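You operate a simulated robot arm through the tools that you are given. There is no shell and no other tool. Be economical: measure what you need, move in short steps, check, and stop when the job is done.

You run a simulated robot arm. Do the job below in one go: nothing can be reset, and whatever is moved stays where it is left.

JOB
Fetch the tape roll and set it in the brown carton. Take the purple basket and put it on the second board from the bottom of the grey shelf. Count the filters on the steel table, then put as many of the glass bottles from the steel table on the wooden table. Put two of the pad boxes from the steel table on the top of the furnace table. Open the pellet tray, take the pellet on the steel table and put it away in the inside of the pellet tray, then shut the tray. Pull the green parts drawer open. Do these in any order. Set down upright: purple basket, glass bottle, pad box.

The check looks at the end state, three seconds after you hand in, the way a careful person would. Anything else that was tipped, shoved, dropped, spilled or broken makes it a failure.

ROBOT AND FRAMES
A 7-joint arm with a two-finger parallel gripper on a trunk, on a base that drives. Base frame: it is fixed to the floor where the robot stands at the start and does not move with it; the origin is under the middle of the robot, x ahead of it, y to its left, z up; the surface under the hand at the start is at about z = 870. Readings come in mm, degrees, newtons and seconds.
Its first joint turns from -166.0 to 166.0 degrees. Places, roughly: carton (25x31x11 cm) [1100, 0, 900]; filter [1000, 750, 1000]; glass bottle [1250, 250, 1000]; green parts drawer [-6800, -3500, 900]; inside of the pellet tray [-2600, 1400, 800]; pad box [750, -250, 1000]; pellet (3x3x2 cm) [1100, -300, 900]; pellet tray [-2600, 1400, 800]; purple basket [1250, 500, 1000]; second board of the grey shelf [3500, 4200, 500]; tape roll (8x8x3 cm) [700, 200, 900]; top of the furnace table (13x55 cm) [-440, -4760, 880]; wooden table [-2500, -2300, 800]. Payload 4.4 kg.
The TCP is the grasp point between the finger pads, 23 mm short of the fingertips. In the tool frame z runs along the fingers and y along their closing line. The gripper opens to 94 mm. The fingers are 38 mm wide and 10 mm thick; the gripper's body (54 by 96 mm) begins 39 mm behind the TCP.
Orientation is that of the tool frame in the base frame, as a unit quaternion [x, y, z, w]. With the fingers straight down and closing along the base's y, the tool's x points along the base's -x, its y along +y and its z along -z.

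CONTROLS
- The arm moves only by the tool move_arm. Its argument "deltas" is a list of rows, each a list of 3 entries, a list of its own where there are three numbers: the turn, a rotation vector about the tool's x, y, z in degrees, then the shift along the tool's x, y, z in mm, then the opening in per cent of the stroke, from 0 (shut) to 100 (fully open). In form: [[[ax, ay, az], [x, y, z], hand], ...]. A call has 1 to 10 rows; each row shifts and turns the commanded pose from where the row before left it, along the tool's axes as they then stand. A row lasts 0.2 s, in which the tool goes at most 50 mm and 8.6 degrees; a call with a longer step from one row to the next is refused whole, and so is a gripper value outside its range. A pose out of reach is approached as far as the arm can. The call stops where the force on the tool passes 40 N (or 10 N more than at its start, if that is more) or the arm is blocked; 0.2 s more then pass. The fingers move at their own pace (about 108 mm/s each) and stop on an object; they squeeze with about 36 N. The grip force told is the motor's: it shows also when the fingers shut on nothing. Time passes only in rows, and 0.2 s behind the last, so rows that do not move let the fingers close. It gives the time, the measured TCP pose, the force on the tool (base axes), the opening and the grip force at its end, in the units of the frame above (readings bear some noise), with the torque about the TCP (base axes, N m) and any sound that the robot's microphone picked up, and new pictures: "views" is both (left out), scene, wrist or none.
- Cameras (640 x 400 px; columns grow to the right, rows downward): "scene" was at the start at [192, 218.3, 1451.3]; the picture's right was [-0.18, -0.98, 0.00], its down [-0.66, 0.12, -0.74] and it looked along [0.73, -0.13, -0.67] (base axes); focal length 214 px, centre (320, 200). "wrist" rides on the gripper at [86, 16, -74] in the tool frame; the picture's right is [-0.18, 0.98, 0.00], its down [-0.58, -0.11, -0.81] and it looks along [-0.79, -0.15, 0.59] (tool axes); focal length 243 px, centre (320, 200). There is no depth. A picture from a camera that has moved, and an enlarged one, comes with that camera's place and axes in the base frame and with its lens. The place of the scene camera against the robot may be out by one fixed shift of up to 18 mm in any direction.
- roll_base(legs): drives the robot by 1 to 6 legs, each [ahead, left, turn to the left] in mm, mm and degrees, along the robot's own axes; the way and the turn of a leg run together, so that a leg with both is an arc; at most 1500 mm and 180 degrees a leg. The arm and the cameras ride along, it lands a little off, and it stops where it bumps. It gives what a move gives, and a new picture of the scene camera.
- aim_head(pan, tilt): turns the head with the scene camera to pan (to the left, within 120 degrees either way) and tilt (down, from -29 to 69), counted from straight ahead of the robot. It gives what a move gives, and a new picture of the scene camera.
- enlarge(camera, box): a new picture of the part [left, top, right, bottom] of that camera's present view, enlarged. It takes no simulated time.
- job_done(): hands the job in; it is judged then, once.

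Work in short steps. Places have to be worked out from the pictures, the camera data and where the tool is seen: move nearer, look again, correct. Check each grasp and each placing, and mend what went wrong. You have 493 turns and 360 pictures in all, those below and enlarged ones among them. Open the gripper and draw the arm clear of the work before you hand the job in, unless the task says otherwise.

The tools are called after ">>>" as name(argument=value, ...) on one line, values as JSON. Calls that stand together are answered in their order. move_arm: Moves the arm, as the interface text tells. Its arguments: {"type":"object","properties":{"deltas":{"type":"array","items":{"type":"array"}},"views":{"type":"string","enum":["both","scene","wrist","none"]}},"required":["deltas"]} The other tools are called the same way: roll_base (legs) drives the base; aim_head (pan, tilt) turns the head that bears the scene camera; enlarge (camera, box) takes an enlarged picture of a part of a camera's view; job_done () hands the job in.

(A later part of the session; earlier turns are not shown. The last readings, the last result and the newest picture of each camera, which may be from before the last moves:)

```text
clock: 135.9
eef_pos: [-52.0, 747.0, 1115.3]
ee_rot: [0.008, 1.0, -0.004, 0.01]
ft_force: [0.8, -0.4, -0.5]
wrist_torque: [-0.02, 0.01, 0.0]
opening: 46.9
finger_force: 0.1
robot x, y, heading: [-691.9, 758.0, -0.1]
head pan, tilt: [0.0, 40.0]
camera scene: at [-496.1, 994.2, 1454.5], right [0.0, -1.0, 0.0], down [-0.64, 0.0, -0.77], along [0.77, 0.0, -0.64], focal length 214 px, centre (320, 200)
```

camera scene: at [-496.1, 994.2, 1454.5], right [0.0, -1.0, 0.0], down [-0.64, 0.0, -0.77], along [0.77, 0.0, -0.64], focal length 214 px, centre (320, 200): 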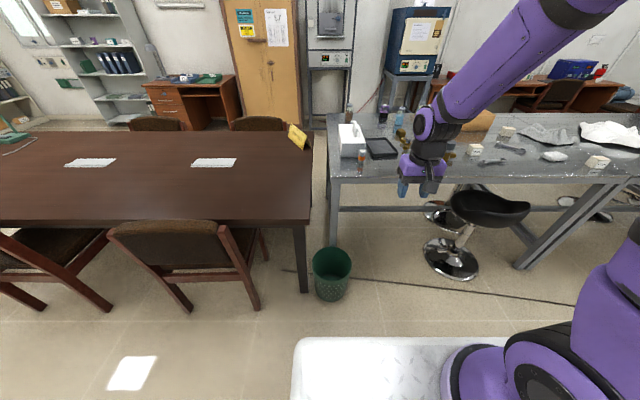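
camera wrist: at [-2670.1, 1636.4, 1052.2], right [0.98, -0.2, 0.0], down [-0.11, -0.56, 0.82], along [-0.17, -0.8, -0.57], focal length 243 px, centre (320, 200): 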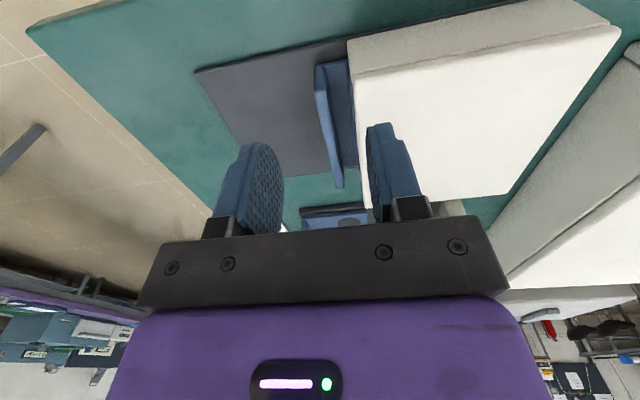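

>>> enlarge(camera="scene", box=[320, 100, 640, 300])

>>> aim_head(pan=-35, tilt=40)

```text
2.00 times, centred on (480, 200) of scene
camera zoom: at [-496.1, 994.2, 1454.5], right [0.0, -1.0, 0.0], down [-0.64, 0.0, -0.77], along [0.77, 0.0, -0.64], focal length 429 px, centre (0, 200)
```

zoom: 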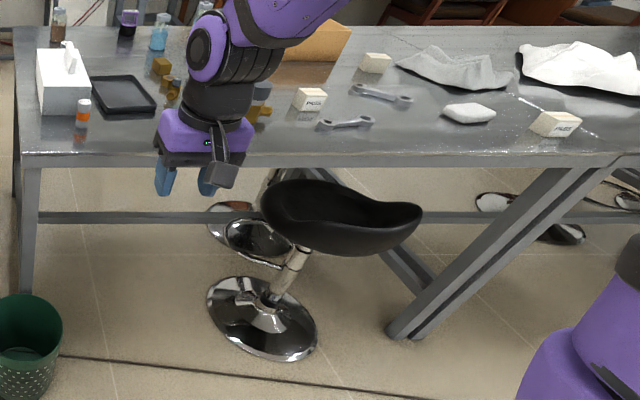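

```text
clock: 137.0
eef_pos: [-53.0, 747.0, 1116.2]
ee_rot: [0.008, 1.0, -0.004, 0.01]
ft_force: [0.6, 0.0, 1.1]
wrist_torque: [0.0, 0.02, 0.0]
opening: 46.9
finger_force: 0.1
robot x, y, heading: [-692.1, 762.2, 0.0]
head pan, tilt: [-35.0, 40.0]
camera scene: at [-511.6, 945.5, 1454.5], right [-0.58, -0.82, 0.0], down [-0.53, 0.37, -0.77], along [0.63, -0.44, -0.64], focal length 214 px, centre (320, 200)
```

scene: 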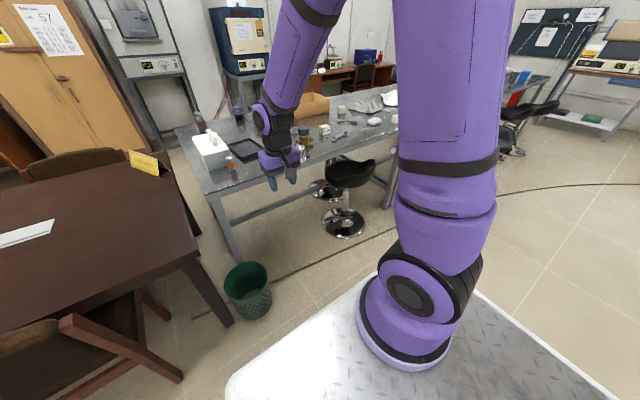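

Two stools are tucked at the table. I drive to about [-10,430] and use the wrist camera to look over the white dispenser for hidden filters.

>>> roll_base(legs=[[0, -330, 0], [660, 0, 0]])

>>> move_arm(deltas=[[[0, 0, 0], [-30, 30, -25], 50], [[0, 0, 0], [-30, 30, -25], 50], [[0, 0, 0], [-20, 35, -25], 50], [[0, 0, 0], [-20, 35, -25], 50], [[0, 0, 0], [-20, 35, -25], 50], [[0, 0, 0], [-20, 35, -20], 50], [[0, 0, 0], [-20, 35, -20], 50], [[0, 0, 0], [-20, 35, -20], 50]], views="wrist")

```text
clock: 142.4
eef_pos: [608.7, 417.6, 1117.2]
ee_rot: [0.007, 1.0, -0.003, 0.009]
ft_force: [-0.3, 0.9, -0.4]
wrist_torque: [-0.03, 0.0, 0.01]
opening: 47.0
finger_force: 0.2
robot x, y, heading: [-29.1, 427.9, -0.3]
head pan, tilt: [-35.0, 40.0]
camera scene: at [149.2, 614.8, 1454.5], right [-0.58, -0.82, 0.0], down [-0.53, 0.37, -0.77], along [0.63, -0.44, -0.64], focal length 214 px, centre (320, 200)
```

scene: 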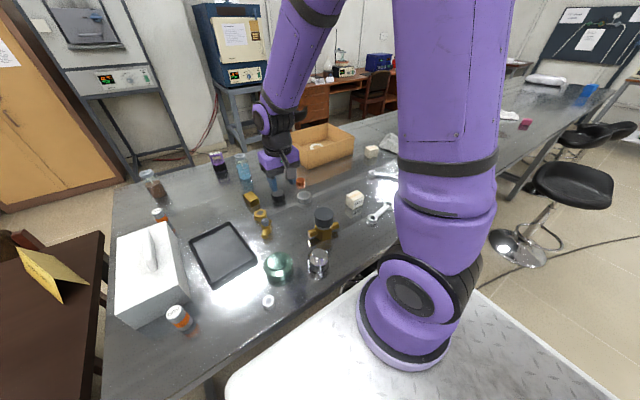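

```text
clock: 144.2
eef_pos: [788.2, 686.2, 1304.7]
ee_rot: [0.007, 1.0, -0.004, 0.01]
ft_force: [0.1, -0.6, 0.7]
wrist_torque: [-0.02, 0.02, -0.01]
opening: 46.9
finger_force: 0.1
robot x, y, heading: [-28.8, 431.7, 0.1]
head pan, tilt: [-35.0, 40.0]
camera wrist: at [700.7, 705.1, 1378.1], right [0.2, 0.98, 0.0], down [0.56, -0.11, 0.82], along [0.8, -0.16, -0.57], focal length 243 px, centre (320, 200)
```

wrist: 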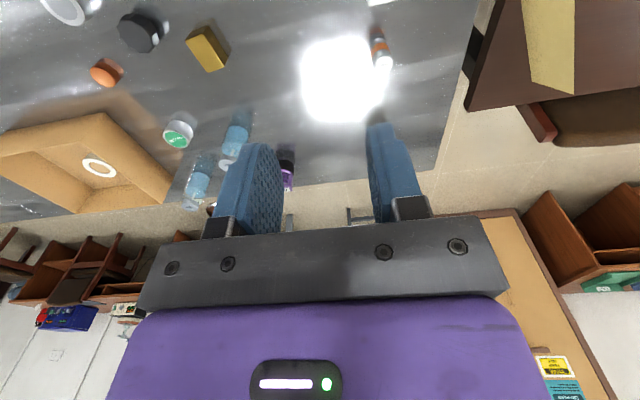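

>>> move_arm(deltas=[[[0, 0, 0], [40, 10, -15], 50], [[0, 0, 0], [40, 20, -15], 50], [[0, 0, 0], [40, 20, -15], 50], [[0, 0, 0], [40, 25, -15], 50], [[0, 0, 0], [40, 25, -15], 50]], views="wrist")

>>> aim_head(pan=15, tilt=50)

```text
clock: 145.4
eef_pos: [587.4, 787.5, 1376.1]
ee_rot: [0.008, 1.0, -0.003, 0.01]
ft_force: [0.3, 0.1, 1.0]
wrist_torque: [0.03, 0.01, 0.01]
opening: 47.1
finger_force: 0.1
robot x, y, heading: [-28.3, 429.8, -0.1]
head pan, tilt: [-35.0, 40.0]
camera wrist: at [500.0, 806.9, 1448.9], right [0.2, 0.98, 0.0], down [0.56, -0.11, 0.82], along [0.8, -0.16, -0.57], focal length 243 px, centre (320, 200)
```

wrist: 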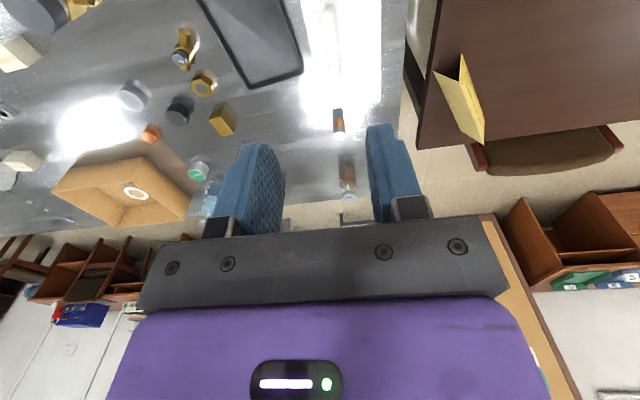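

```text
clock: 146.6
eef_pos: [587.8, 790.3, 1375.5]
ee_rot: [0.007, 1.0, -0.003, 0.01]
ft_force: [-0.3, 0.2, 0.0]
wrist_torque: [-0.03, -0.03, 0.02]
opening: 47.2
finger_force: 0.0
robot x, y, heading: [-34.4, 431.1, -0.1]
head pan, tilt: [15.0, 50.0]
camera scene: at [154.1, 683.5, 1440.4], right [0.26, -0.97, 0.0], down [-0.74, -0.2, -0.64], along [0.62, 0.16, -0.77], focal length 214 px, centre (320, 200)
```

scene: 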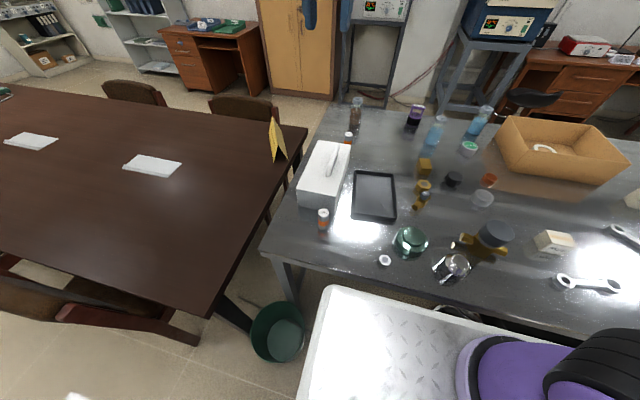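

>>> enlarge(camera="scene", box=[260, 90, 400, 250])

>>> enlarge(camera="wrist", box=[260, 0, 440, 220])

```text
2.50 times, centred on (330, 170) of scene
camera zoom: at [154.1, 683.5, 1440.4], right [0.26, -0.97, 0.0], down [-0.74, -0.2, -0.64], along [0.62, 0.16, -0.77], focal length 536 px, centre (295, 275)
```

zoom: 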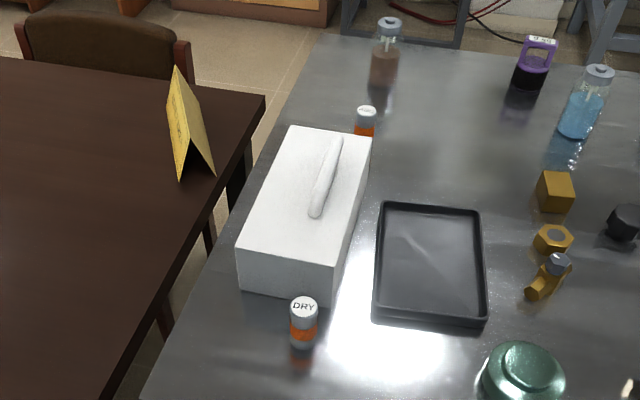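

```text
1.82 times, centred on (350, 110) of wrist
camera zoom: at [499.6, 807.5, 1448.8], right [0.2, 0.98, 0.0], down [0.56, -0.11, 0.82], along [0.8, -0.16, -0.57], focal length 441 px, centre (266, 364)
```

zoom: 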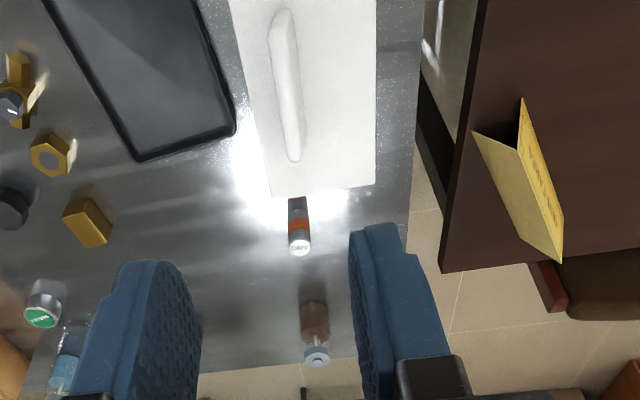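

The strip to the left of the dispenser's near end is still unseen; I draw the camera back a little.

>>> move_arm(deltas=[[[0, 0, 0], [40, 20, 0], 50], [[0, 0, 0], [40, 20, 0], 50], [[0, 0, 0], [40, 20, 0], 50], [[0, 0, 0], [40, 10, 0], 50]], views="wrist")

```text
clock: 147.6
eef_pos: [427.7, 861.1, 1368.5]
ee_rot: [0.007, 1.0, -0.003, 0.009]
ft_force: [0.2, -0.3, 0.3]
wrist_torque: [0.02, 0.03, -0.01]
opening: 46.8
finger_force: 0.1
robot x, y, heading: [-26.4, 429.4, -0.1]
head pan, tilt: [15.0, 50.0]
camera wrist: at [339.9, 879.1, 1440.9], right [0.2, 0.98, 0.0], down [0.56, -0.11, 0.82], along [0.8, -0.16, -0.57], focal length 243 px, centre (320, 200)
```

wrist: 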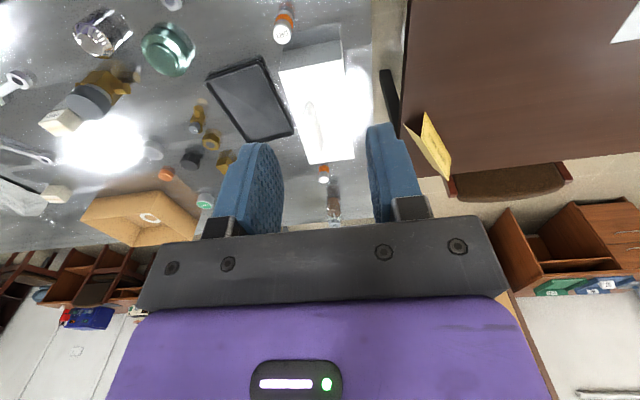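

Only two filters stand on this part (DRY cartridges), so two glass bottles go. I bring the hand over the first blue bottle (about [940,386]).

>>> move_arm(deltas=[[[0, 0, 0], [-31, -31.5, 16], 50], [[0, 0, 0], [-31, -31.5, 16], 50], [[0, 0, 0], [-31, -31.5, 16], 50], [[0, 0, 0], [-31, -31.5, 16], 50], [[0, 0, 0], [-31, -31.5, 16], 50], [[0, 0, 0], [-31, -31.5, 16], 50], [[0, 0, 0], [-31, -31.5, 16], 50], [[0, 0, 0], [-31, -31.5, 16], 100]], views="none")

>>> move_arm(deltas=[[[0, 0, 0], [-31, -31.5, 16], 100], [[0, 0, 0], [-31, -31.5, 16], 100], [[0, 0, 0], [-31, -31.5, 16], 100], [[0, 0, 0], [-31, -31.5, 16], 100], [[0, 0, 0], [-31, -31.5, 16], 100], [[0, 0, 0], [-31, -31.5, 16], 100], [[0, 0, 0], [-31, -31.5, 16], 100]], views="both")

```text
clock: 149.4
eef_pos: [676.1, 605.0, 1246.7]
ee_rot: [0.006, 1.0, -0.004, 0.011]
ft_force: [-0.4, 1.3, 0.6]
wrist_torque: [-0.06, -0.07, -0.01]
opening: 94.3
finger_force: 0.0
robot x, y, heading: [-30.1, 429.6, -0.2]
head pan, tilt: [15.0, 50.0]
```

```text
clock: 151.0
eef_pos: [889.7, 381.8, 1140.9]
ee_rot: [0.005, 1.0, -0.003, 0.012]
ft_force: [1.6, 0.0, 0.7]
wrist_torque: [-0.07, -0.04, 0.03]
opening: 94.1
finger_force: 0.0
robot x, y, heading: [-31.8, 430.9, -0.2]
head pan, tilt: [15.0, 50.0]
camera scene: at [153.4, 684.0, 1440.3], right [0.26, -0.97, 0.0], down [-0.74, -0.2, -0.64], along [0.62, 0.17, -0.77], focal length 214 px, centre (320, 200)
camera wrist: at [801.6, 400.9, 1213.1], right [0.2, 0.98, 0.0], down [0.56, -0.11, 0.82], along [0.8, -0.16, -0.57], focal length 243 px, centre (320, 200)
```

scene: 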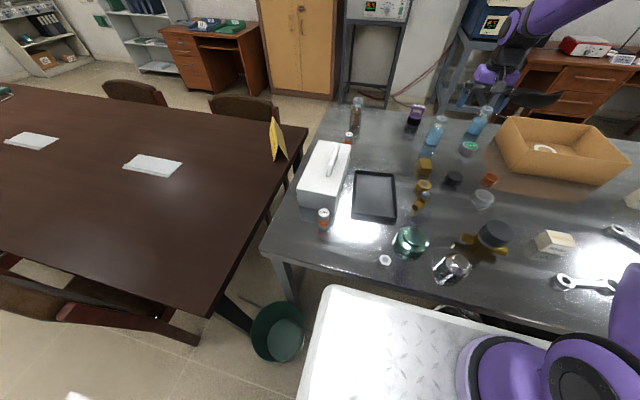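
wrist: 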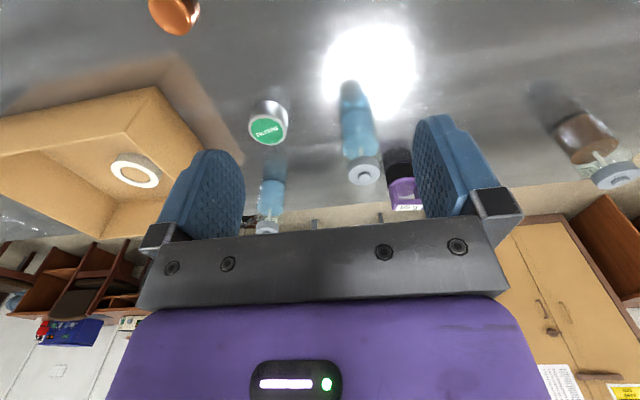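

The first bottle looks to be near [1005,408], about 150–165 mm tall. I move nearer at a height that clears it.

>>> move_arm(deltas=[[[0, 0, 0], [-30, 9, 0], 100], [[0, 0, 0], [-30, 9, 0], 100], [[0, 0, 0], [-30, 8, 0], 100]], views="wrist")

```text
clock: 151.8
eef_pos: [982.2, 404.5, 1145.1]
ee_rot: [0.007, 1.0, -0.003, 0.01]
ft_force: [-0.6, -1.2, 0.6]
wrist_torque: [0.03, -0.03, 0.02]
opening: 93.8
finger_force: 0.0
robot x, y, heading: [-32.7, 430.2, -0.2]
head pan, tilt: [15.0, 50.0]
camera wrist: at [894.2, 422.7, 1217.6], right [0.2, 0.98, 0.0], down [0.56, -0.11, 0.82], along [0.8, -0.16, -0.57], focal length 243 px, centre (320, 200)
```

wrist: 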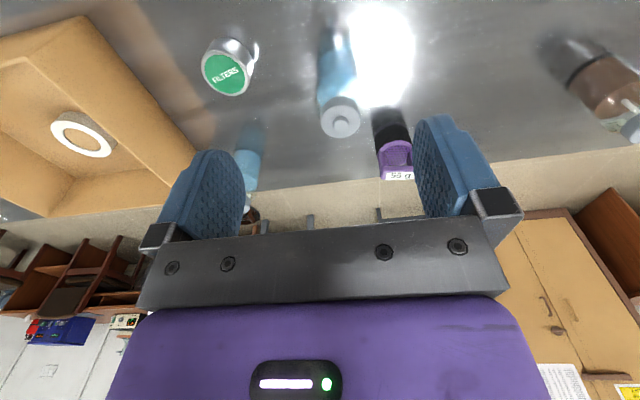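

Triangulating the cap gives about [1072,413,982] (the lower part was a reflection). I move over it and check.

>>> move_arm(deltas=[[[0, 0, 0], [-40, 5, 10], 100], [[0, 0, 0], [-40, 4, 25], 100], [[0, 0, 0], [0, 0, 40], 100]], views="wrist")

```text
clock: 152.6
eef_pos: [1062.0, 414.5, 1070.5]
ee_rot: [0.007, 1.0, -0.004, 0.009]
ft_force: [0.3, 0.0, 0.9]
wrist_torque: [0.02, -0.02, 0.0]
opening: 93.9
finger_force: 0.0
robot x, y, heading: [-32.1, 430.6, -0.3]
head pan, tilt: [15.0, 50.0]
camera wrist: at [973.8, 432.6, 1143.6], right [0.2, 0.98, 0.0], down [0.56, -0.11, 0.82], along [0.8, -0.16, -0.57], focal length 243 px, centre (320, 200)
```

wrist: 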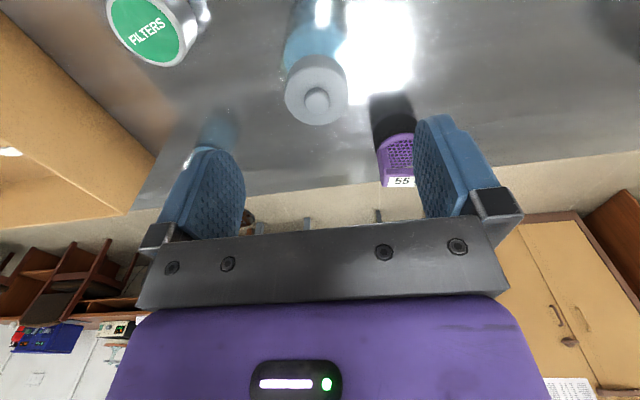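

Confirmed at [1071,411]. I descend around the bottle's upper part and grip.

>>> move_arm(deltas=[[[0, 0, 0], [-8, -2.5, 30], 85], [[0, 0, 0], [0, 0, 35], 85], [[0, 0, 0], [0, 0, 30], 85], [[0, 0, 0], [0, 0, 18], 85]], views="wrist")

```text
clock: 153.6
eef_pos: [1073.2, 410.8, 957.0]
ee_rot: [0.007, 1.0, -0.003, 0.01]
ft_force: [-0.1, 0.5, 0.1]
wrist_torque: [0.0, -0.03, 0.01]
opening: 80.0
finger_force: 0.1
robot x, y, heading: [-30.0, 430.4, 0.0]
head pan, tilt: [15.0, 50.0]
camera wrist: at [984.6, 429.0, 1030.0], right [0.2, 0.98, 0.0], down [0.56, -0.11, 0.82], along [0.8, -0.16, -0.57], focal length 243 px, centre (320, 200)
```

wrist: 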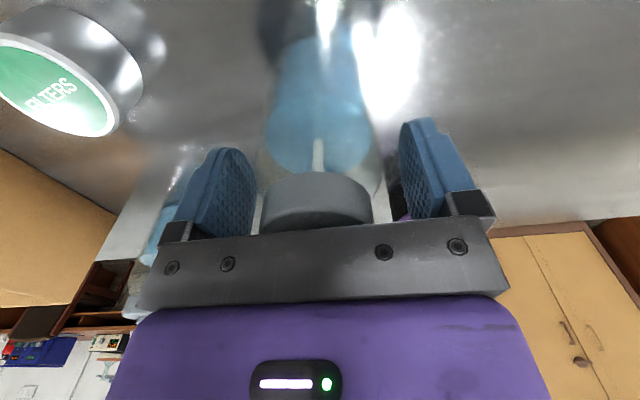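

>>> move_arm(deltas=[[[0, 0, 0], [0, 0, 0], 0], [[0, 0, 0], [0, 0, 0], 0], [[0, 0, 0], [0, 0, 0], 0], [[0, 0, 0], [0, 0, -3], 0], [[0, 0, 0], [0, 0, -6], 0], [[0, 0, 0], [0, 0, -10], 0], [[0, 0, 0], [0, 0, -15], 0], [[0, 0, 0], [0, 0, -20], 0]], views="wrist")

```text
clock: 155.4
eef_pos: [1072.9, 409.4, 1010.3]
ee_rot: [0.007, 1.0, -0.004, 0.01]
ft_force: [0.4, -0.3, -2.9]
wrist_torque: [-0.01, -0.02, 0.0]
opening: 59.3
finger_force: 36.7
robot x, y, heading: [-32.6, 432.8, -0.1]
head pan, tilt: [15.0, 50.0]
camera wrist: at [984.9, 428.3, 1084.2], right [0.2, 0.98, 0.0], down [0.56, -0.11, 0.82], along [0.8, -0.16, -0.57], focal length 243 px, centre (320, 200)
```

wrist: 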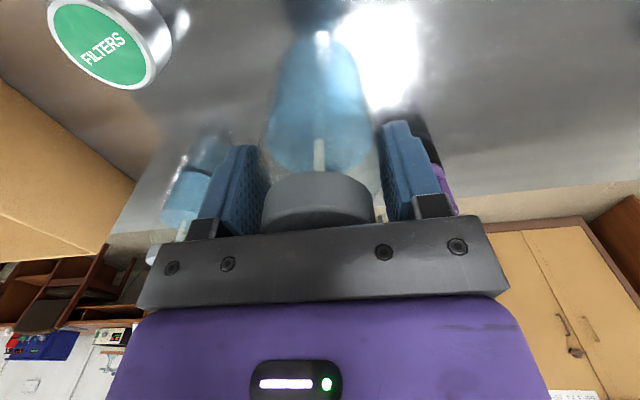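

Bottle held (59 mm). I lift and draw it in, then will drive to the wooden table.

>>> move_arm(deltas=[[[0, 0, 0], [0, 0, -25], 0], [[0, 0, 0], [0, 0, -30], 0], [[0, 0, 0], [0, 0, -35], 0], [[0, 0, 0], [10, 0, -35], 0], [[0, 0, 0], [25, 0, -20], 0], [[0, 0, 0], [35, 0, 0], 0], [[0, 0, 0], [40, 0, 0], 0], [[0, 0, 0], [40, 0, 0], 0], [[0, 0, 0], [40, 0, 0], 0], [[0, 0, 0], [40, 0, 0], 0]], views="none")

>>> move_arm(deltas=[[[0, 0, 0], [40, 0, 0], 0], [[0, 0, 0], [40, 0, 0], 0], [[0, 0, 0], [40, 0, 0], 0], [[0, 0, 0], [40, 0, 0], 0], [[0, 0, 0], [25, 0, 0], 0], [[0, 0, 0], [10, 0, 0], 0]], views="none")

>>> aim_head(pan=0, tilt=30)

>>> roll_base(legs=[[-900, 0, 0], [0, 0, -120]])

```text
clock: 157.6
eef_pos: [840.7, 414.5, 1149.1]
ee_rot: [0.007, 1.0, -0.003, 0.01]
ft_force: [0.0, 1.0, -3.5]
wrist_torque: [-0.02, 0.0, -0.03]
opening: 59.0
finger_force: 35.7
robot x, y, heading: [-31.0, 434.5, 0.4]
head pan, tilt: [15.0, 50.0]
```

```text
clock: 159.0
eef_pos: [645.3, 417.0, 1148.8]
ee_rot: [0.007, 1.0, -0.004, 0.009]
ft_force: [0.9, 0.3, -2.8]
wrist_torque: [-0.01, 0.04, -0.01]
opening: 59.6
finger_force: 35.9
robot x, y, heading: [-31.0, 430.0, -0.3]
head pan, tilt: [15.0, 50.0]
```

```text
clock: 159.8
eef_pos: [645.8, 417.9, 1147.7]
ee_rot: [0.007, 1.0, -0.003, 0.01]
ft_force: [0.3, 0.1, -2.7]
wrist_torque: [0.01, -0.03, 0.02]
opening: 59.3
finger_force: 35.9
robot x, y, heading: [-30.8, 426.3, -0.2]
head pan, tilt: [0.0, 30.0]
camera scene: at [170.1, 663.6, 1469.8], right [0.0, -1.0, 0.0], down [-0.5, 0.0, -0.87], along [0.87, 0.0, -0.5], focal length 214 px, centre (320, 200)
```

scene: 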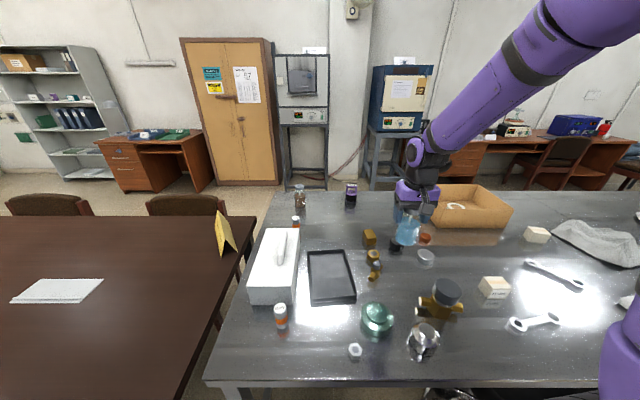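

```text
clock: 169.4
eef_pos: [-1246.0, -154.1, 1147.1]
ee_rot: [0.865, 0.501, -0.01, 0.002]
ft_force: [0.3, -0.2, -2.8]
wrist_torque: [0.01, -0.02, 0.02]
opening: 59.3
finger_force: 36.1
robot x, y, heading: [-904.5, 427.1, -119.0]
head pan, tilt: [0.0, 30.0]
camera scene: at [-783.0, 147.7, 1469.9], right [-0.87, 0.49, 0.0], down [0.24, 0.44, -0.87], along [-0.42, -0.76, -0.5], focal length 214 px, centre (320, 200)
```

scene: 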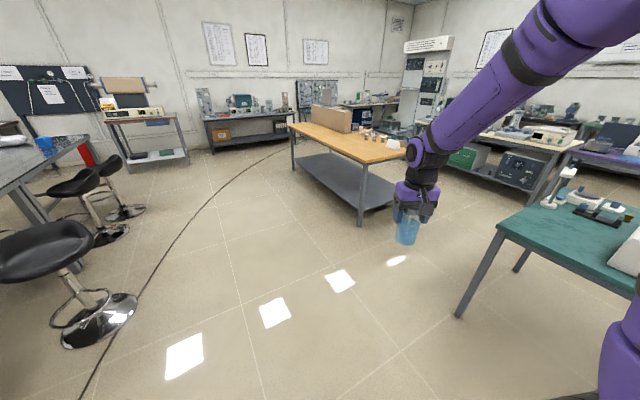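

The wooden table's near edge is at x≈-2037, y from -1280 to -3083. I go to about [-1520,-1750] facing it.

>>> roll_base(legs=[[0, 0, -61], [0, 1100, 0], [0, 1080, 0], [560, 0, 0]])

```text
clock: 185.6
eef_pos: [-2072.8, -1780.5, 1148.2]
ee_rot: [1.0, 0.019, -0.01, -0.002]
ft_force: [0.0, -0.3, -3.5]
wrist_torque: [-0.02, -0.02, -0.01]
opening: 59.2
finger_force: 35.8
robot x, y, heading: [-1398.4, -1756.6, -177.3]
head pan, tilt: [0.0, 30.0]
camera scene: at [-1565.5, -2003.8, 1469.9], right [-0.05, 1.0, 0.0], down [0.5, 0.03, -0.87], along [-0.86, -0.04, -0.5], focal length 214 px, centre (320, 200)
```

scene: 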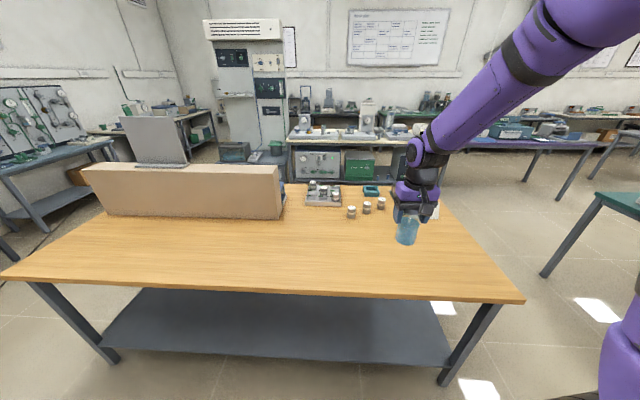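

A wide clear area lies ahead. I extend to x≈-2230 and lower the bottle, slowly near the surface (~z 800).

>>> move_arm(deltas=[[[0, 0, 0], [-25, 0, 10], 0], [[0, 0, 0], [-35, 0, 25], 0], [[0, 0, 0], [-35, 0, 30], 0], [[0, 0, 0], [-35, 0, 30], 0], [[0, 0, 0], [-25, 0, 30], 0], [[0, 0, 0], [0, 0, 35], 0], [[0, 0, 0], [0, 0, 35], 0], [[0, 0, 0], [0, 0, 25], 0], [[0, 0, 0], [0, 0, 15], 0]], views="both")

```text
clock: 187.6
eef_pos: [-2232.3, -1785.5, 914.8]
ee_rot: [1.0, 0.02, -0.011, -0.003]
ft_force: [0.4, -0.2, -3.1]
wrist_torque: [0.0, 0.02, 0.0]
opening: 59.1
finger_force: 35.9
robot x, y, heading: [-1399.8, -1758.1, -176.9]
head pan, tilt: [0.0, 30.0]
camera scene: at [-1565.2, -2003.7, 1469.9], right [-0.05, 1.0, 0.0], down [0.5, 0.03, -0.87], along [-0.86, -0.04, -0.5], focal length 214 px, centre (320, 200)
camera wrist: at [-2143.8, -1797.2, 988.4], right [-0.15, -0.99, 0.0], down [-0.57, 0.08, 0.82], along [-0.81, 0.12, -0.57], focal length 243 px, centre (320, 200)
```

scene: 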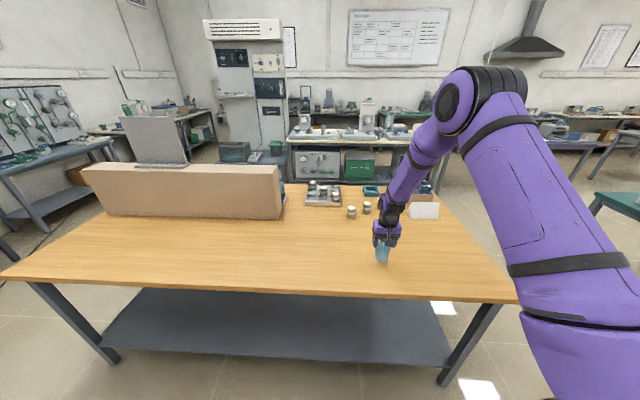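
wrist: 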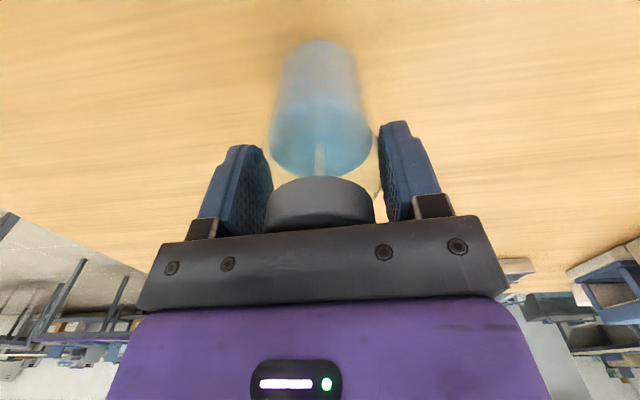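

Now the last part in 4 mm steps until contact.

>>> move_arm(deltas=[[[0, 0, 0], [0, 0, 12], 0], [[0, 0, 0], [0, 0, 6], 0], [[0, 0, 0], [0, 0, 4], 0], [[0, 0, 0], [0, 0, 4], 0], [[0, 0, 0], [0, 0, 4], 0], [[0, 0, 0], [0, 0, 4], 0], [[0, 0, 0], [0, 0, 4], 0]], views="none")

```text
clock: 189.1
eef_pos: [-2234.5, -1785.2, 884.3]
ee_rot: [1.0, 0.02, -0.014, -0.002]
ft_force: [1.2, -0.3, 16.4]
wrist_torque: [-0.28, 0.11, 0.08]
opening: 59.7
finger_force: 36.1
robot x, y, heading: [-1397.5, -1759.6, -176.9]
head pan, tilt: [0.0, 30.0]
stopped in row 7: the force on the tool passed its limit at 50 N (the readings are from after the stop); the commanded pose is now the measured one
```

Contact at TCP 884 as expected. I release and rise straight up.

>>> move_arm(deltas=[[[0, 0, 0], [0, 0, -0.5], 50], [[0, 0, 0], [0, 0, 0], 85], [[0, 0, 0], [0, 0, 0], 85], [[0, 0, 0], [0, 0, -20], 85], [[0, 0, 0], [0, 0, -40], 85], [[0, 0, 0], [0, 0, -45], 85], [[0, 0, 0], [0, 0, -45], 85], [[0, 0, 0], [0, 0, -45], 85]], views="both")

```text
clock: 190.9
eef_pos: [-2230.3, -1785.9, 1079.0]
ee_rot: [1.0, 0.02, -0.011, -0.003]
ft_force: [-1.3, 0.5, -1.3]
wrist_torque: [-0.03, -0.01, -0.01]
opening: 79.9
finger_force: 0.1
robot x, y, heading: [-1396.8, -1760.3, -177.1]
head pan, tilt: [0.0, 30.0]
camera scene: at [-1565.9, -2003.8, 1469.8], right [-0.05, 1.0, 0.0], down [0.5, 0.03, -0.87], along [-0.86, -0.04, -0.5], focal length 214 px, centre (320, 200)
camera wrist: at [-2142.4, -1798.0, 1151.0], right [-0.14, -0.99, 0.0], down [-0.57, 0.08, 0.82], along [-0.81, 0.12, -0.57], focal length 243 px, centre (320, 200)
```

scene: 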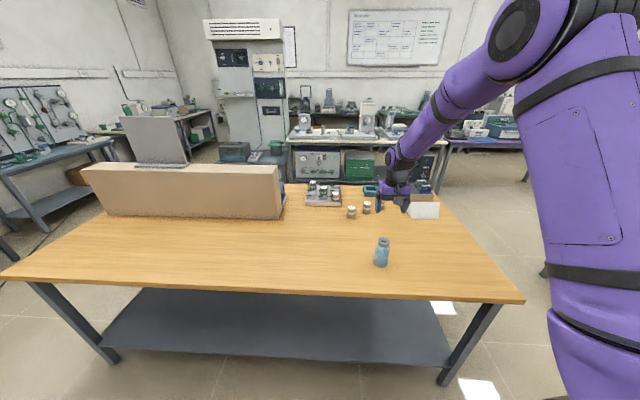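
wrist: 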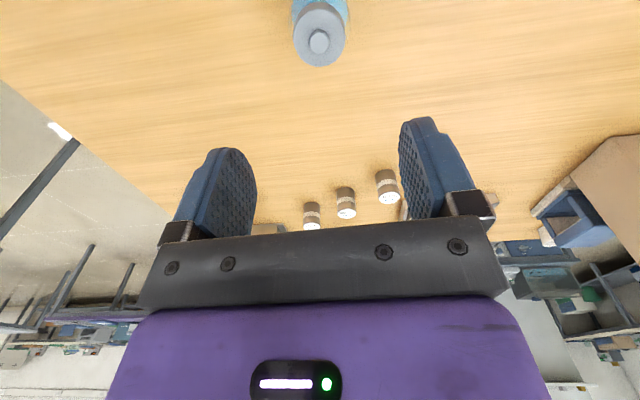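

Bottle 1 stands upright. With an empty hand here, I go on to the green drawer: retract the arm and drive south past the wooden table to look.

>>> move_arm(deltas=[[[0, 0, 0], [10, 0, -40], 50], [[0, 0, 0], [30, 0, -30], 50], [[0, 0, 0], [45, 0, 0], 30], [[0, 0, 0], [45, 0, 0], 30], [[0, 0, 0], [45, 0, 0], 30]], views="none")

>>> roll_base(legs=[[0, 1000, 0], [0, 950, -3]])

```text
clock: 192.1
eef_pos: [-2052.8, -1775.9, 1142.7]
ee_rot: [1.0, 0.019, -0.012, -0.003]
ft_force: [-1.2, -0.2, -1.4]
wrist_torque: [0.0, -0.03, 0.0]
opening: 28.0
finger_force: 0.0
robot x, y, heading: [-1395.6, -1757.3, -177.2]
head pan, tilt: [0.0, 30.0]
```

```text
clock: 201.9
eef_pos: [-1989.2, -3703.8, 1144.6]
ee_rot: [1.0, -0.01, -0.012, -0.003]
ft_force: [0.0, 0.5, -0.4]
wrist_torque: [-0.02, 0.01, -0.01]
opening: 28.3
finger_force: 0.1
robot x, y, heading: [-1330.7, -3722.5, 179.5]
head pan, tilt: [0.0, 30.0]
camera scene: at [-1516.3, -3960.2, 1469.9], right [0.01, 1.0, 0.0], down [0.5, -0.01, -0.87], along [-0.87, 0.01, -0.5], focal length 214 px, centre (320, 200)
```

scene: 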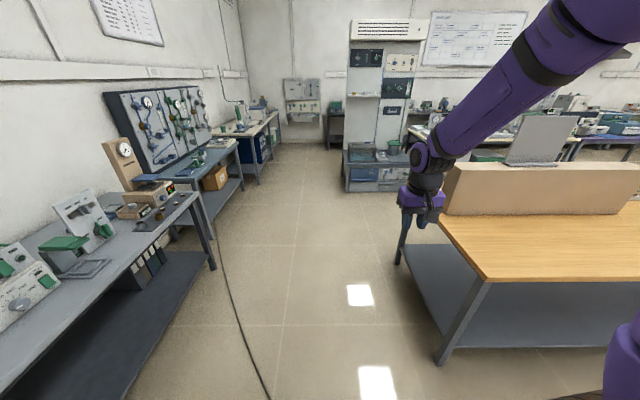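

>>> enlarge(camera="scene", box=[260, 60, 420, 200])

```text
2.86 times, centred on (340, 130) of scene
camera zoom: at [-1516.3, -3960.2, 1469.9], right [0.01, 1.0, 0.0], down [0.5, -0.01, -0.87], along [-0.87, 0.01, -0.5], focal length 613 px, centre (263, 400)
```

zoom: 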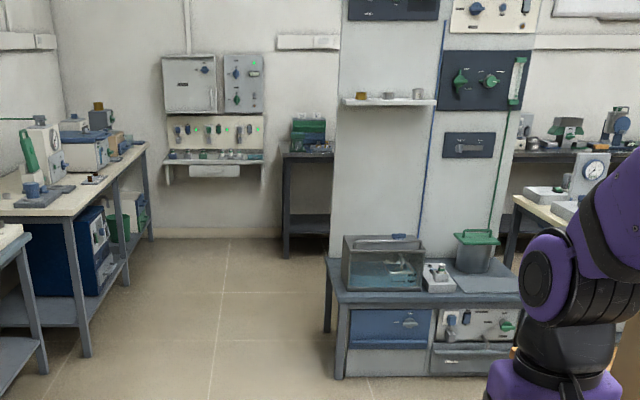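

A green drawer cabinet stands on the table at the far wall. I drive down the corridor at y≈-4150.

>>> roll_base(legs=[[0, 430, 0.5], [1400, 0, 0], [1400, 0, 0], [1100, 0, 0]])

```text
clock: 223.0
eef_pos: [-5901.6, -4163.8, 1144.5]
ee_rot: [1.0, 0.004, -0.012, -0.003]
ft_force: [0.1, 0.0, 0.5]
wrist_torque: [0.01, -0.01, -0.02]
opening: 28.3
finger_force: 0.1
robot x, y, heading: [-5246.6, -4168.9, -178.8]
head pan, tilt: [0.0, 30.0]
camera scene: at [-5421.1, -4406.9, 1469.9], right [-0.02, 1.0, 0.0], down [0.5, 0.01, -0.87], along [-0.87, -0.02, -0.5], focal length 214 px, centre (320, 200)
```

scene: 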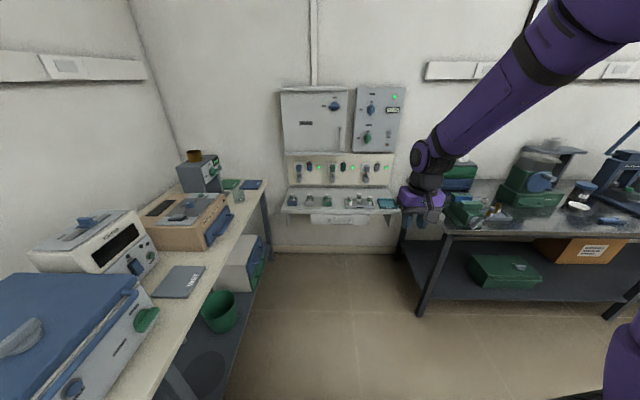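

>>> aim_head(pan=-60, tilt=35)

```text
clock: 224.3
eef_pos: [-5900.1, -4165.8, 1143.8]
ee_rot: [1.0, 0.003, -0.013, -0.003]
ft_force: [0.6, 0.8, 0.8]
wrist_torque: [0.01, -0.04, -0.02]
opening: 28.4
finger_force: 0.0
robot x, y, heading: [-5243.2, -4165.6, -179.0]
head pan, tilt: [-60.0, 35.0]
camera scene: at [-5376.2, -4329.8, 1462.1], right [0.86, 0.52, 0.0], down [0.3, -0.49, -0.82], along [-0.42, 0.7, -0.57], focal length 214 px, centre (320, 200)
```

scene: 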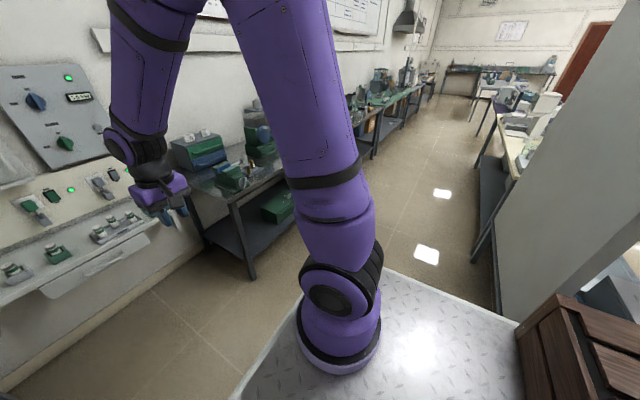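

>>> roll_base(legs=[[180, 0, 0], [0, -450, 0]])

>>> aim_head(pan=0, tilt=35)

```text
clock: 228.2
eef_pos: [-6088.8, -3712.5, 1144.0]
ee_rot: [1.0, 0.003, -0.012, -0.003]
ft_force: [0.2, -0.8, 0.7]
wrist_torque: [-0.01, 0.0, -0.02]
opening: 28.1
finger_force: 0.0
robot x, y, heading: [-5433.8, -3716.0, -178.8]
head pan, tilt: [-60.0, 35.0]
camera scene: at [-5563.8, -3879.0, 1462.1], right [0.86, 0.52, 0.0], down [0.3, -0.49, -0.82], along [-0.42, 0.7, -0.57], focal length 214 px, centre (320, 200)
```

scene: 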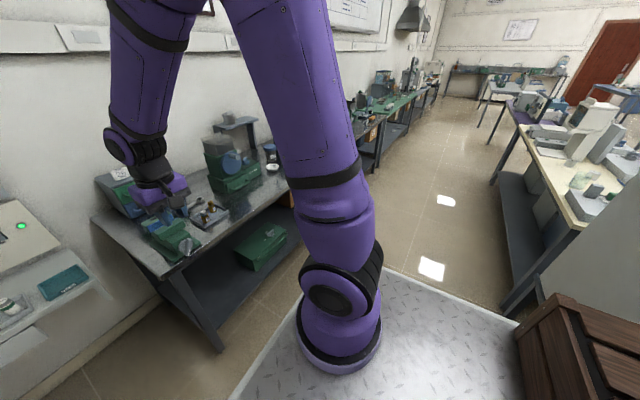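

```text
clock: 229.5
eef_pos: [-6089.1, -3714.2, 1143.4]
ee_rot: [1.0, 0.003, -0.013, -0.002]
ft_force: [0.1, -0.4, 0.4]
wrist_torque: [-0.01, 0.0, 0.02]
opening: 28.3
finger_force: 0.2
robot x, y, heading: [-5430.4, -3717.0, -178.8]
head pan, tilt: [0.0, 35.0]
camera scene: at [-5606.4, -3956.1, 1462.1], right [-0.02, 1.0, 0.0], down [0.57, 0.01, -0.82], along [-0.82, -0.01, -0.57], focal length 214 px, centre (320, 200)
```

scene: 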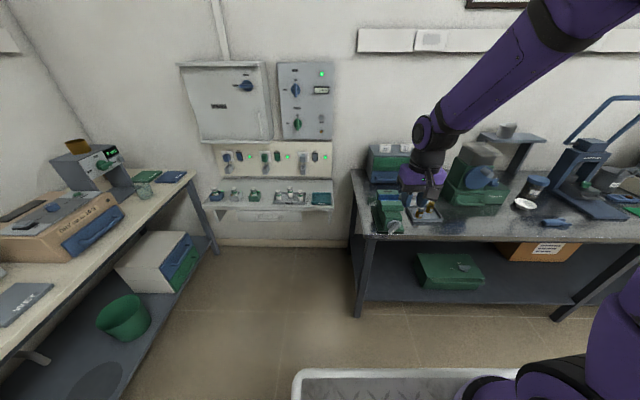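

>>> enlarge(camera="scene", box=[340, 110, 560, 300])

>>> move_arm(deltas=[[[0, 0, 0], [0, 0, 0], 30]], views="wrist")

```text
2.11 times, centred on (450, 205) of scene
camera zoom: at [-5606.4, -3956.1, 1462.1], right [-0.02, 1.0, 0.0], down [0.57, 0.01, -0.82], along [-0.82, -0.01, -0.57], focal length 452 px, centre (46, 190)
```

zoom: 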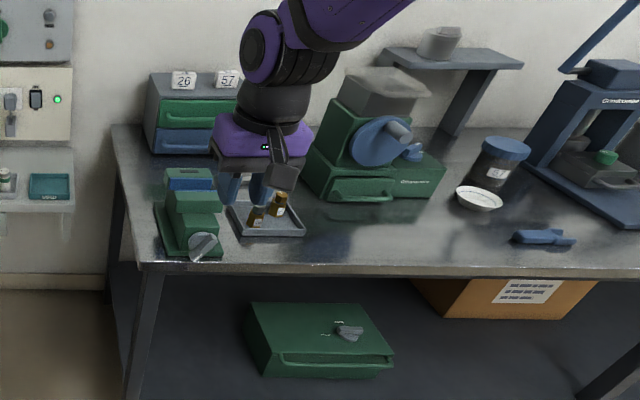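

```text
clock: 229.9
eef_pos: [-6088.6, -3714.6, 1144.0]
ee_rot: [1.0, 0.004, -0.012, -0.003]
ft_force: [-1.1, 0.6, -0.1]
wrist_torque: [0.0, 0.01, 0.0]
opening: 28.1
finger_force: 0.1
robot x, y, heading: [-5433.0, -3713.1, -179.2]
head pan, tilt: [0.0, 35.0]
camera wrist: at [-6000.8, -3729.0, 1216.8], right [-0.18, -0.98, 0.0], down [-0.56, 0.1, 0.82], along [-0.81, 0.15, -0.57], focal length 243 px, centre (320, 200)
```

wrist: 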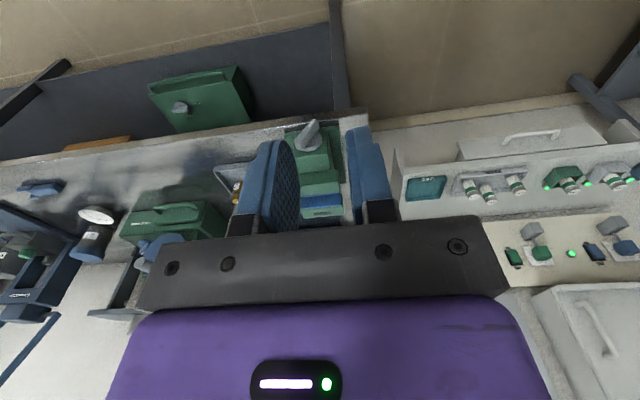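

The green parts drawer is the upper drawer of the grey cabinet (boards "26", "57" on top), front near x≈-6620, handle about [-6605,-3590,973]. I'll shift the base right, and turn the wrist so the hand can point forward with its camera above.

>>> roll_base(legs=[[0, -140, -1]])

>>> move_arm(deltas=[[[0, 0, 8.2], [0, 0, 0], 50], [[0, 0, 8.2], [0, 0, 0], 50], [[0, 0, 8.2], [0, 0, 0], 50], [[0, 0, 8.2], [0, 0, 0], 50], [[0, 0, 8.2], [0, 0, 0], 50], [[0, 0, 8.2], [0, 0, 0], 50], [[0, 0, 8.2], [0, 0, 0], 50], [[0, 0, 8.2], [0, 0, 0], 50], [[0, 0, 8.2], [0, 0, 0], 50], [[0, 0, 8.2], [0, 0, 0], 50]], views="none")

>>> move_arm(deltas=[[[0, 0, 8.2], [0, 0, 0], 50], [[0, 0, 8.2], [0, 0, 0], 50], [[0, 0, 8.2], [0, 0, 0], 50], [[0, 0, 8.2], [0, 0, 0], 50], [[0, 0, 8.2], [0, 0, 0], 50], [[0, 0, 8.2], [0, 0, 0], 50], [[0, 0, 8.2], [0, 0, 0], 50], [[0, 0, 8.2], [0, 0, 0], 50], [[0, 0, 8.2], [0, 0, 0], 50], [[0, 0, 8.2], [0, 0, 0], 50]], views="scene")

```text
clock: 231.2
eef_pos: [-6090.6, -3562.2, 1144.3]
ee_rot: [1.0, -0.004, -0.012, -0.003]
ft_force: [-1.0, 0.6, -1.3]
wrist_torque: [-0.01, 0.02, 0.05]
opening: 28.3
finger_force: 0.0
robot x, y, heading: [-5431.1, -3574.1, -179.9]
head pan, tilt: [0.0, 35.0]
camera scene: at [-5611.7, -3812.0, 1462.1], right [0.0, 1.0, 0.0], down [0.57, 0.0, -0.82], along [-0.82, 0.0, -0.57], focal length 214 px, centre (320, 200)
```

scene: 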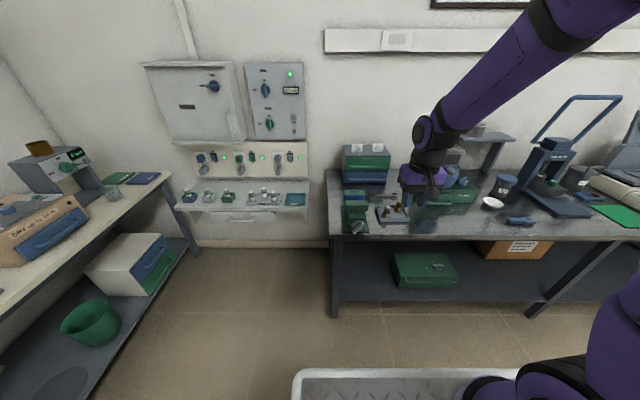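

```text
clock: 233.4
eef_pos: [-6090.0, -3561.4, 1144.3]
ee_rot: [0.751, -0.66, -0.011, 0.006]
ft_force: [-0.4, 0.4, -0.1]
wrist_torque: [0.02, 0.02, 0.0]
opening: 47.2
finger_force: 0.1
robot x, y, heading: [-5436.7, -3574.0, -179.8]
head pan, tilt: [0.0, 35.0]
```

```text
clock: 235.6
eef_pos: [-6090.0, -3562.5, 1145.3]
ee_rot: [-0.134, 0.991, 0.005, -0.012]
ft_force: [-0.4, -0.2, 0.0]
wrist_torque: [-0.07, -0.01, 0.02]
opening: 47.1
finger_force: 0.0
robot x, y, heading: [-5434.9, -3574.9, -180.1]
head pan, tilt: [0.0, 35.0]
camera scene: at [-5611.8, -3812.0, 1462.1], right [0.0, 1.0, 0.0], down [0.57, 0.0, -0.82], along [-0.82, 0.0, -0.57], focal length 214 px, centre (320, 200)
```

scene: 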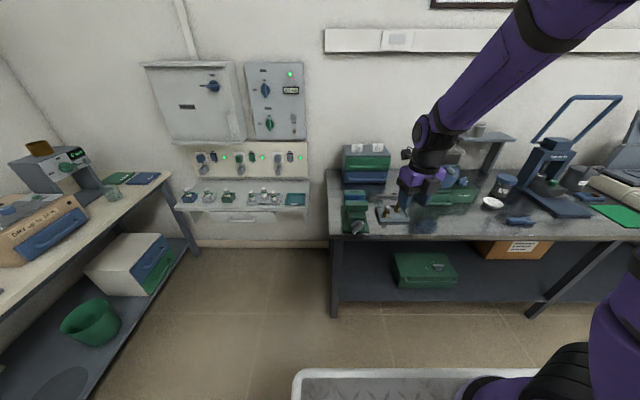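

>>> enlarge(camera="scene", box=[320, 130, 480, 240])

>>> move_arm(deltas=[[[0, 0, 8.2], [0, 0, 0], 50], [[0, 0, 7.5], [0, 0, 0], 50]], views="wrist")

```text
3.64 times, centred on (400, 185) of scene
camera zoom: at [-5611.8, -3812.0, 1462.1], right [0.0, 1.0, 0.0], down [0.57, 0.0, -0.82], along [-0.82, 0.0, -0.57], focal length 780 px, centre (29, 254)
```

zoom: 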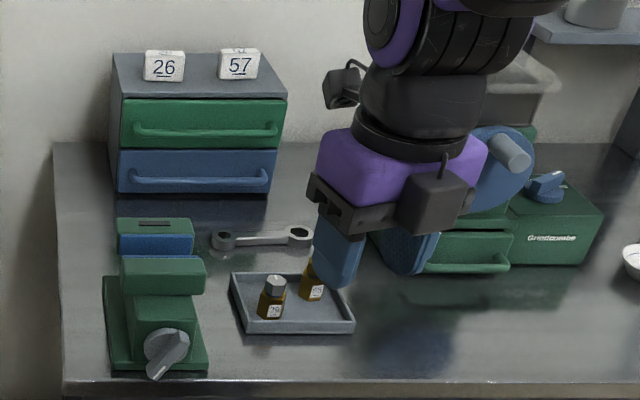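

```text
clock: 236.2
eef_pos: [-6089.7, -3561.6, 1144.6]
ee_rot: [0.002, 1.0, 0.003, -0.012]
ft_force: [0.5, 1.4, 0.4]
wrist_torque: [-0.04, 0.0, 0.02]
opening: 47.1
finger_force: 0.0
robot x, y, heading: [-5434.7, -3575.4, -179.7]
head pan, tilt: [0.0, 35.0]
camera wrist: at [-6174.7, -3545.5, 1221.1], right [0.19, 0.98, 0.0], down [0.6, -0.12, 0.79], along [0.78, -0.15, -0.61], focal length 243 px, centre (320, 200)
```

wrist: 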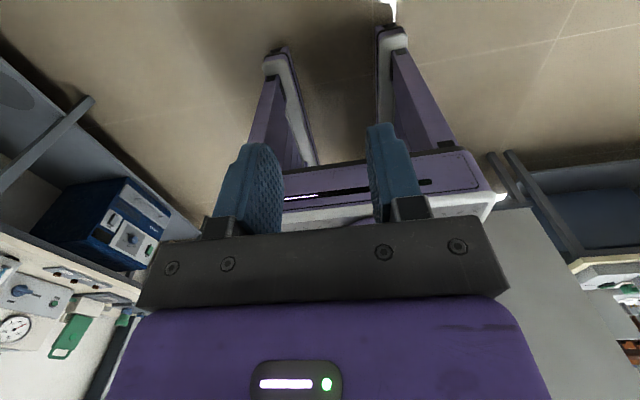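

Wrist flipped. Now I pitch the hand forward by 90 degrees (about tool y).

>>> move_arm(deltas=[[[0, 8.2, 0], [0, 0, 0], 50], [[0, 8.2, 0], [0, 0, 0], 50], [[0, 8.2, 0], [0, 0, 0], 50], [[0, 8.2, 0], [0, 0, 0], 50], [[0, 8.2, 0], [0, 0, 0], 50], [[0, 8.2, 0], [0, 0, 0], 50], [[0, 8.2, 0], [0, 0, 0], 50], [[0, 8.2, 0], [0, 0, 0], 50], [[0, 8.2, 0], [0, 0, 0], 50], [[0, 8.2, 0], [0, 0, 0], 50]], views="both")

```text
clock: 238.4
eef_pos: [-6166.2, -3577.7, 1166.5]
ee_rot: [0.0, 0.746, 0.004, -0.666]
ft_force: [1.0, 0.2, 0.3]
wrist_torque: [-0.03, -0.02, -0.02]
opening: 47.0
finger_force: 0.0
out of reach, approached as far as the arm can: row 6, 7, 8, 9, 10
robot x, y, heading: [-5433.9, -3578.3, -179.7]
head pan, tilt: [0.0, 35.0]
camera scene: at [-5611.3, -3812.0, 1462.1], right [0.0, 1.0, 0.0], down [0.57, 0.0, -0.82], along [-0.82, 0.0, -0.57], focal length 214 px, centre (320, 200)
camera wrist: at [-6101.7, -3562.3, 1261.0], right [0.02, 0.98, -0.18], down [0.87, -0.11, -0.49], along [-0.5, -0.14, -0.85], focal length 243 px, centre (320, 200)
```

scene: 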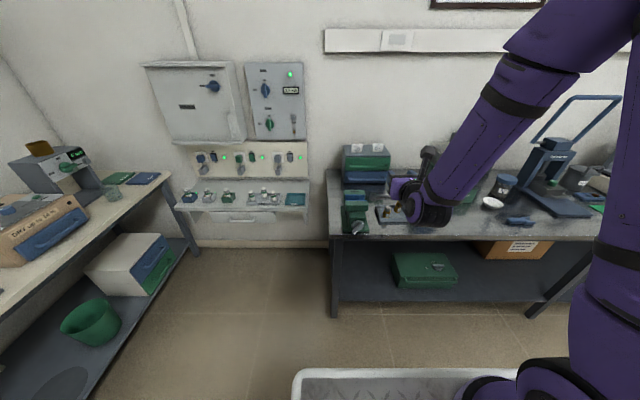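
wrist: 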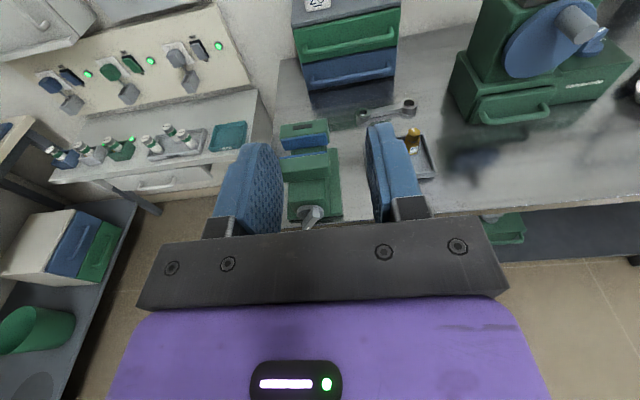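

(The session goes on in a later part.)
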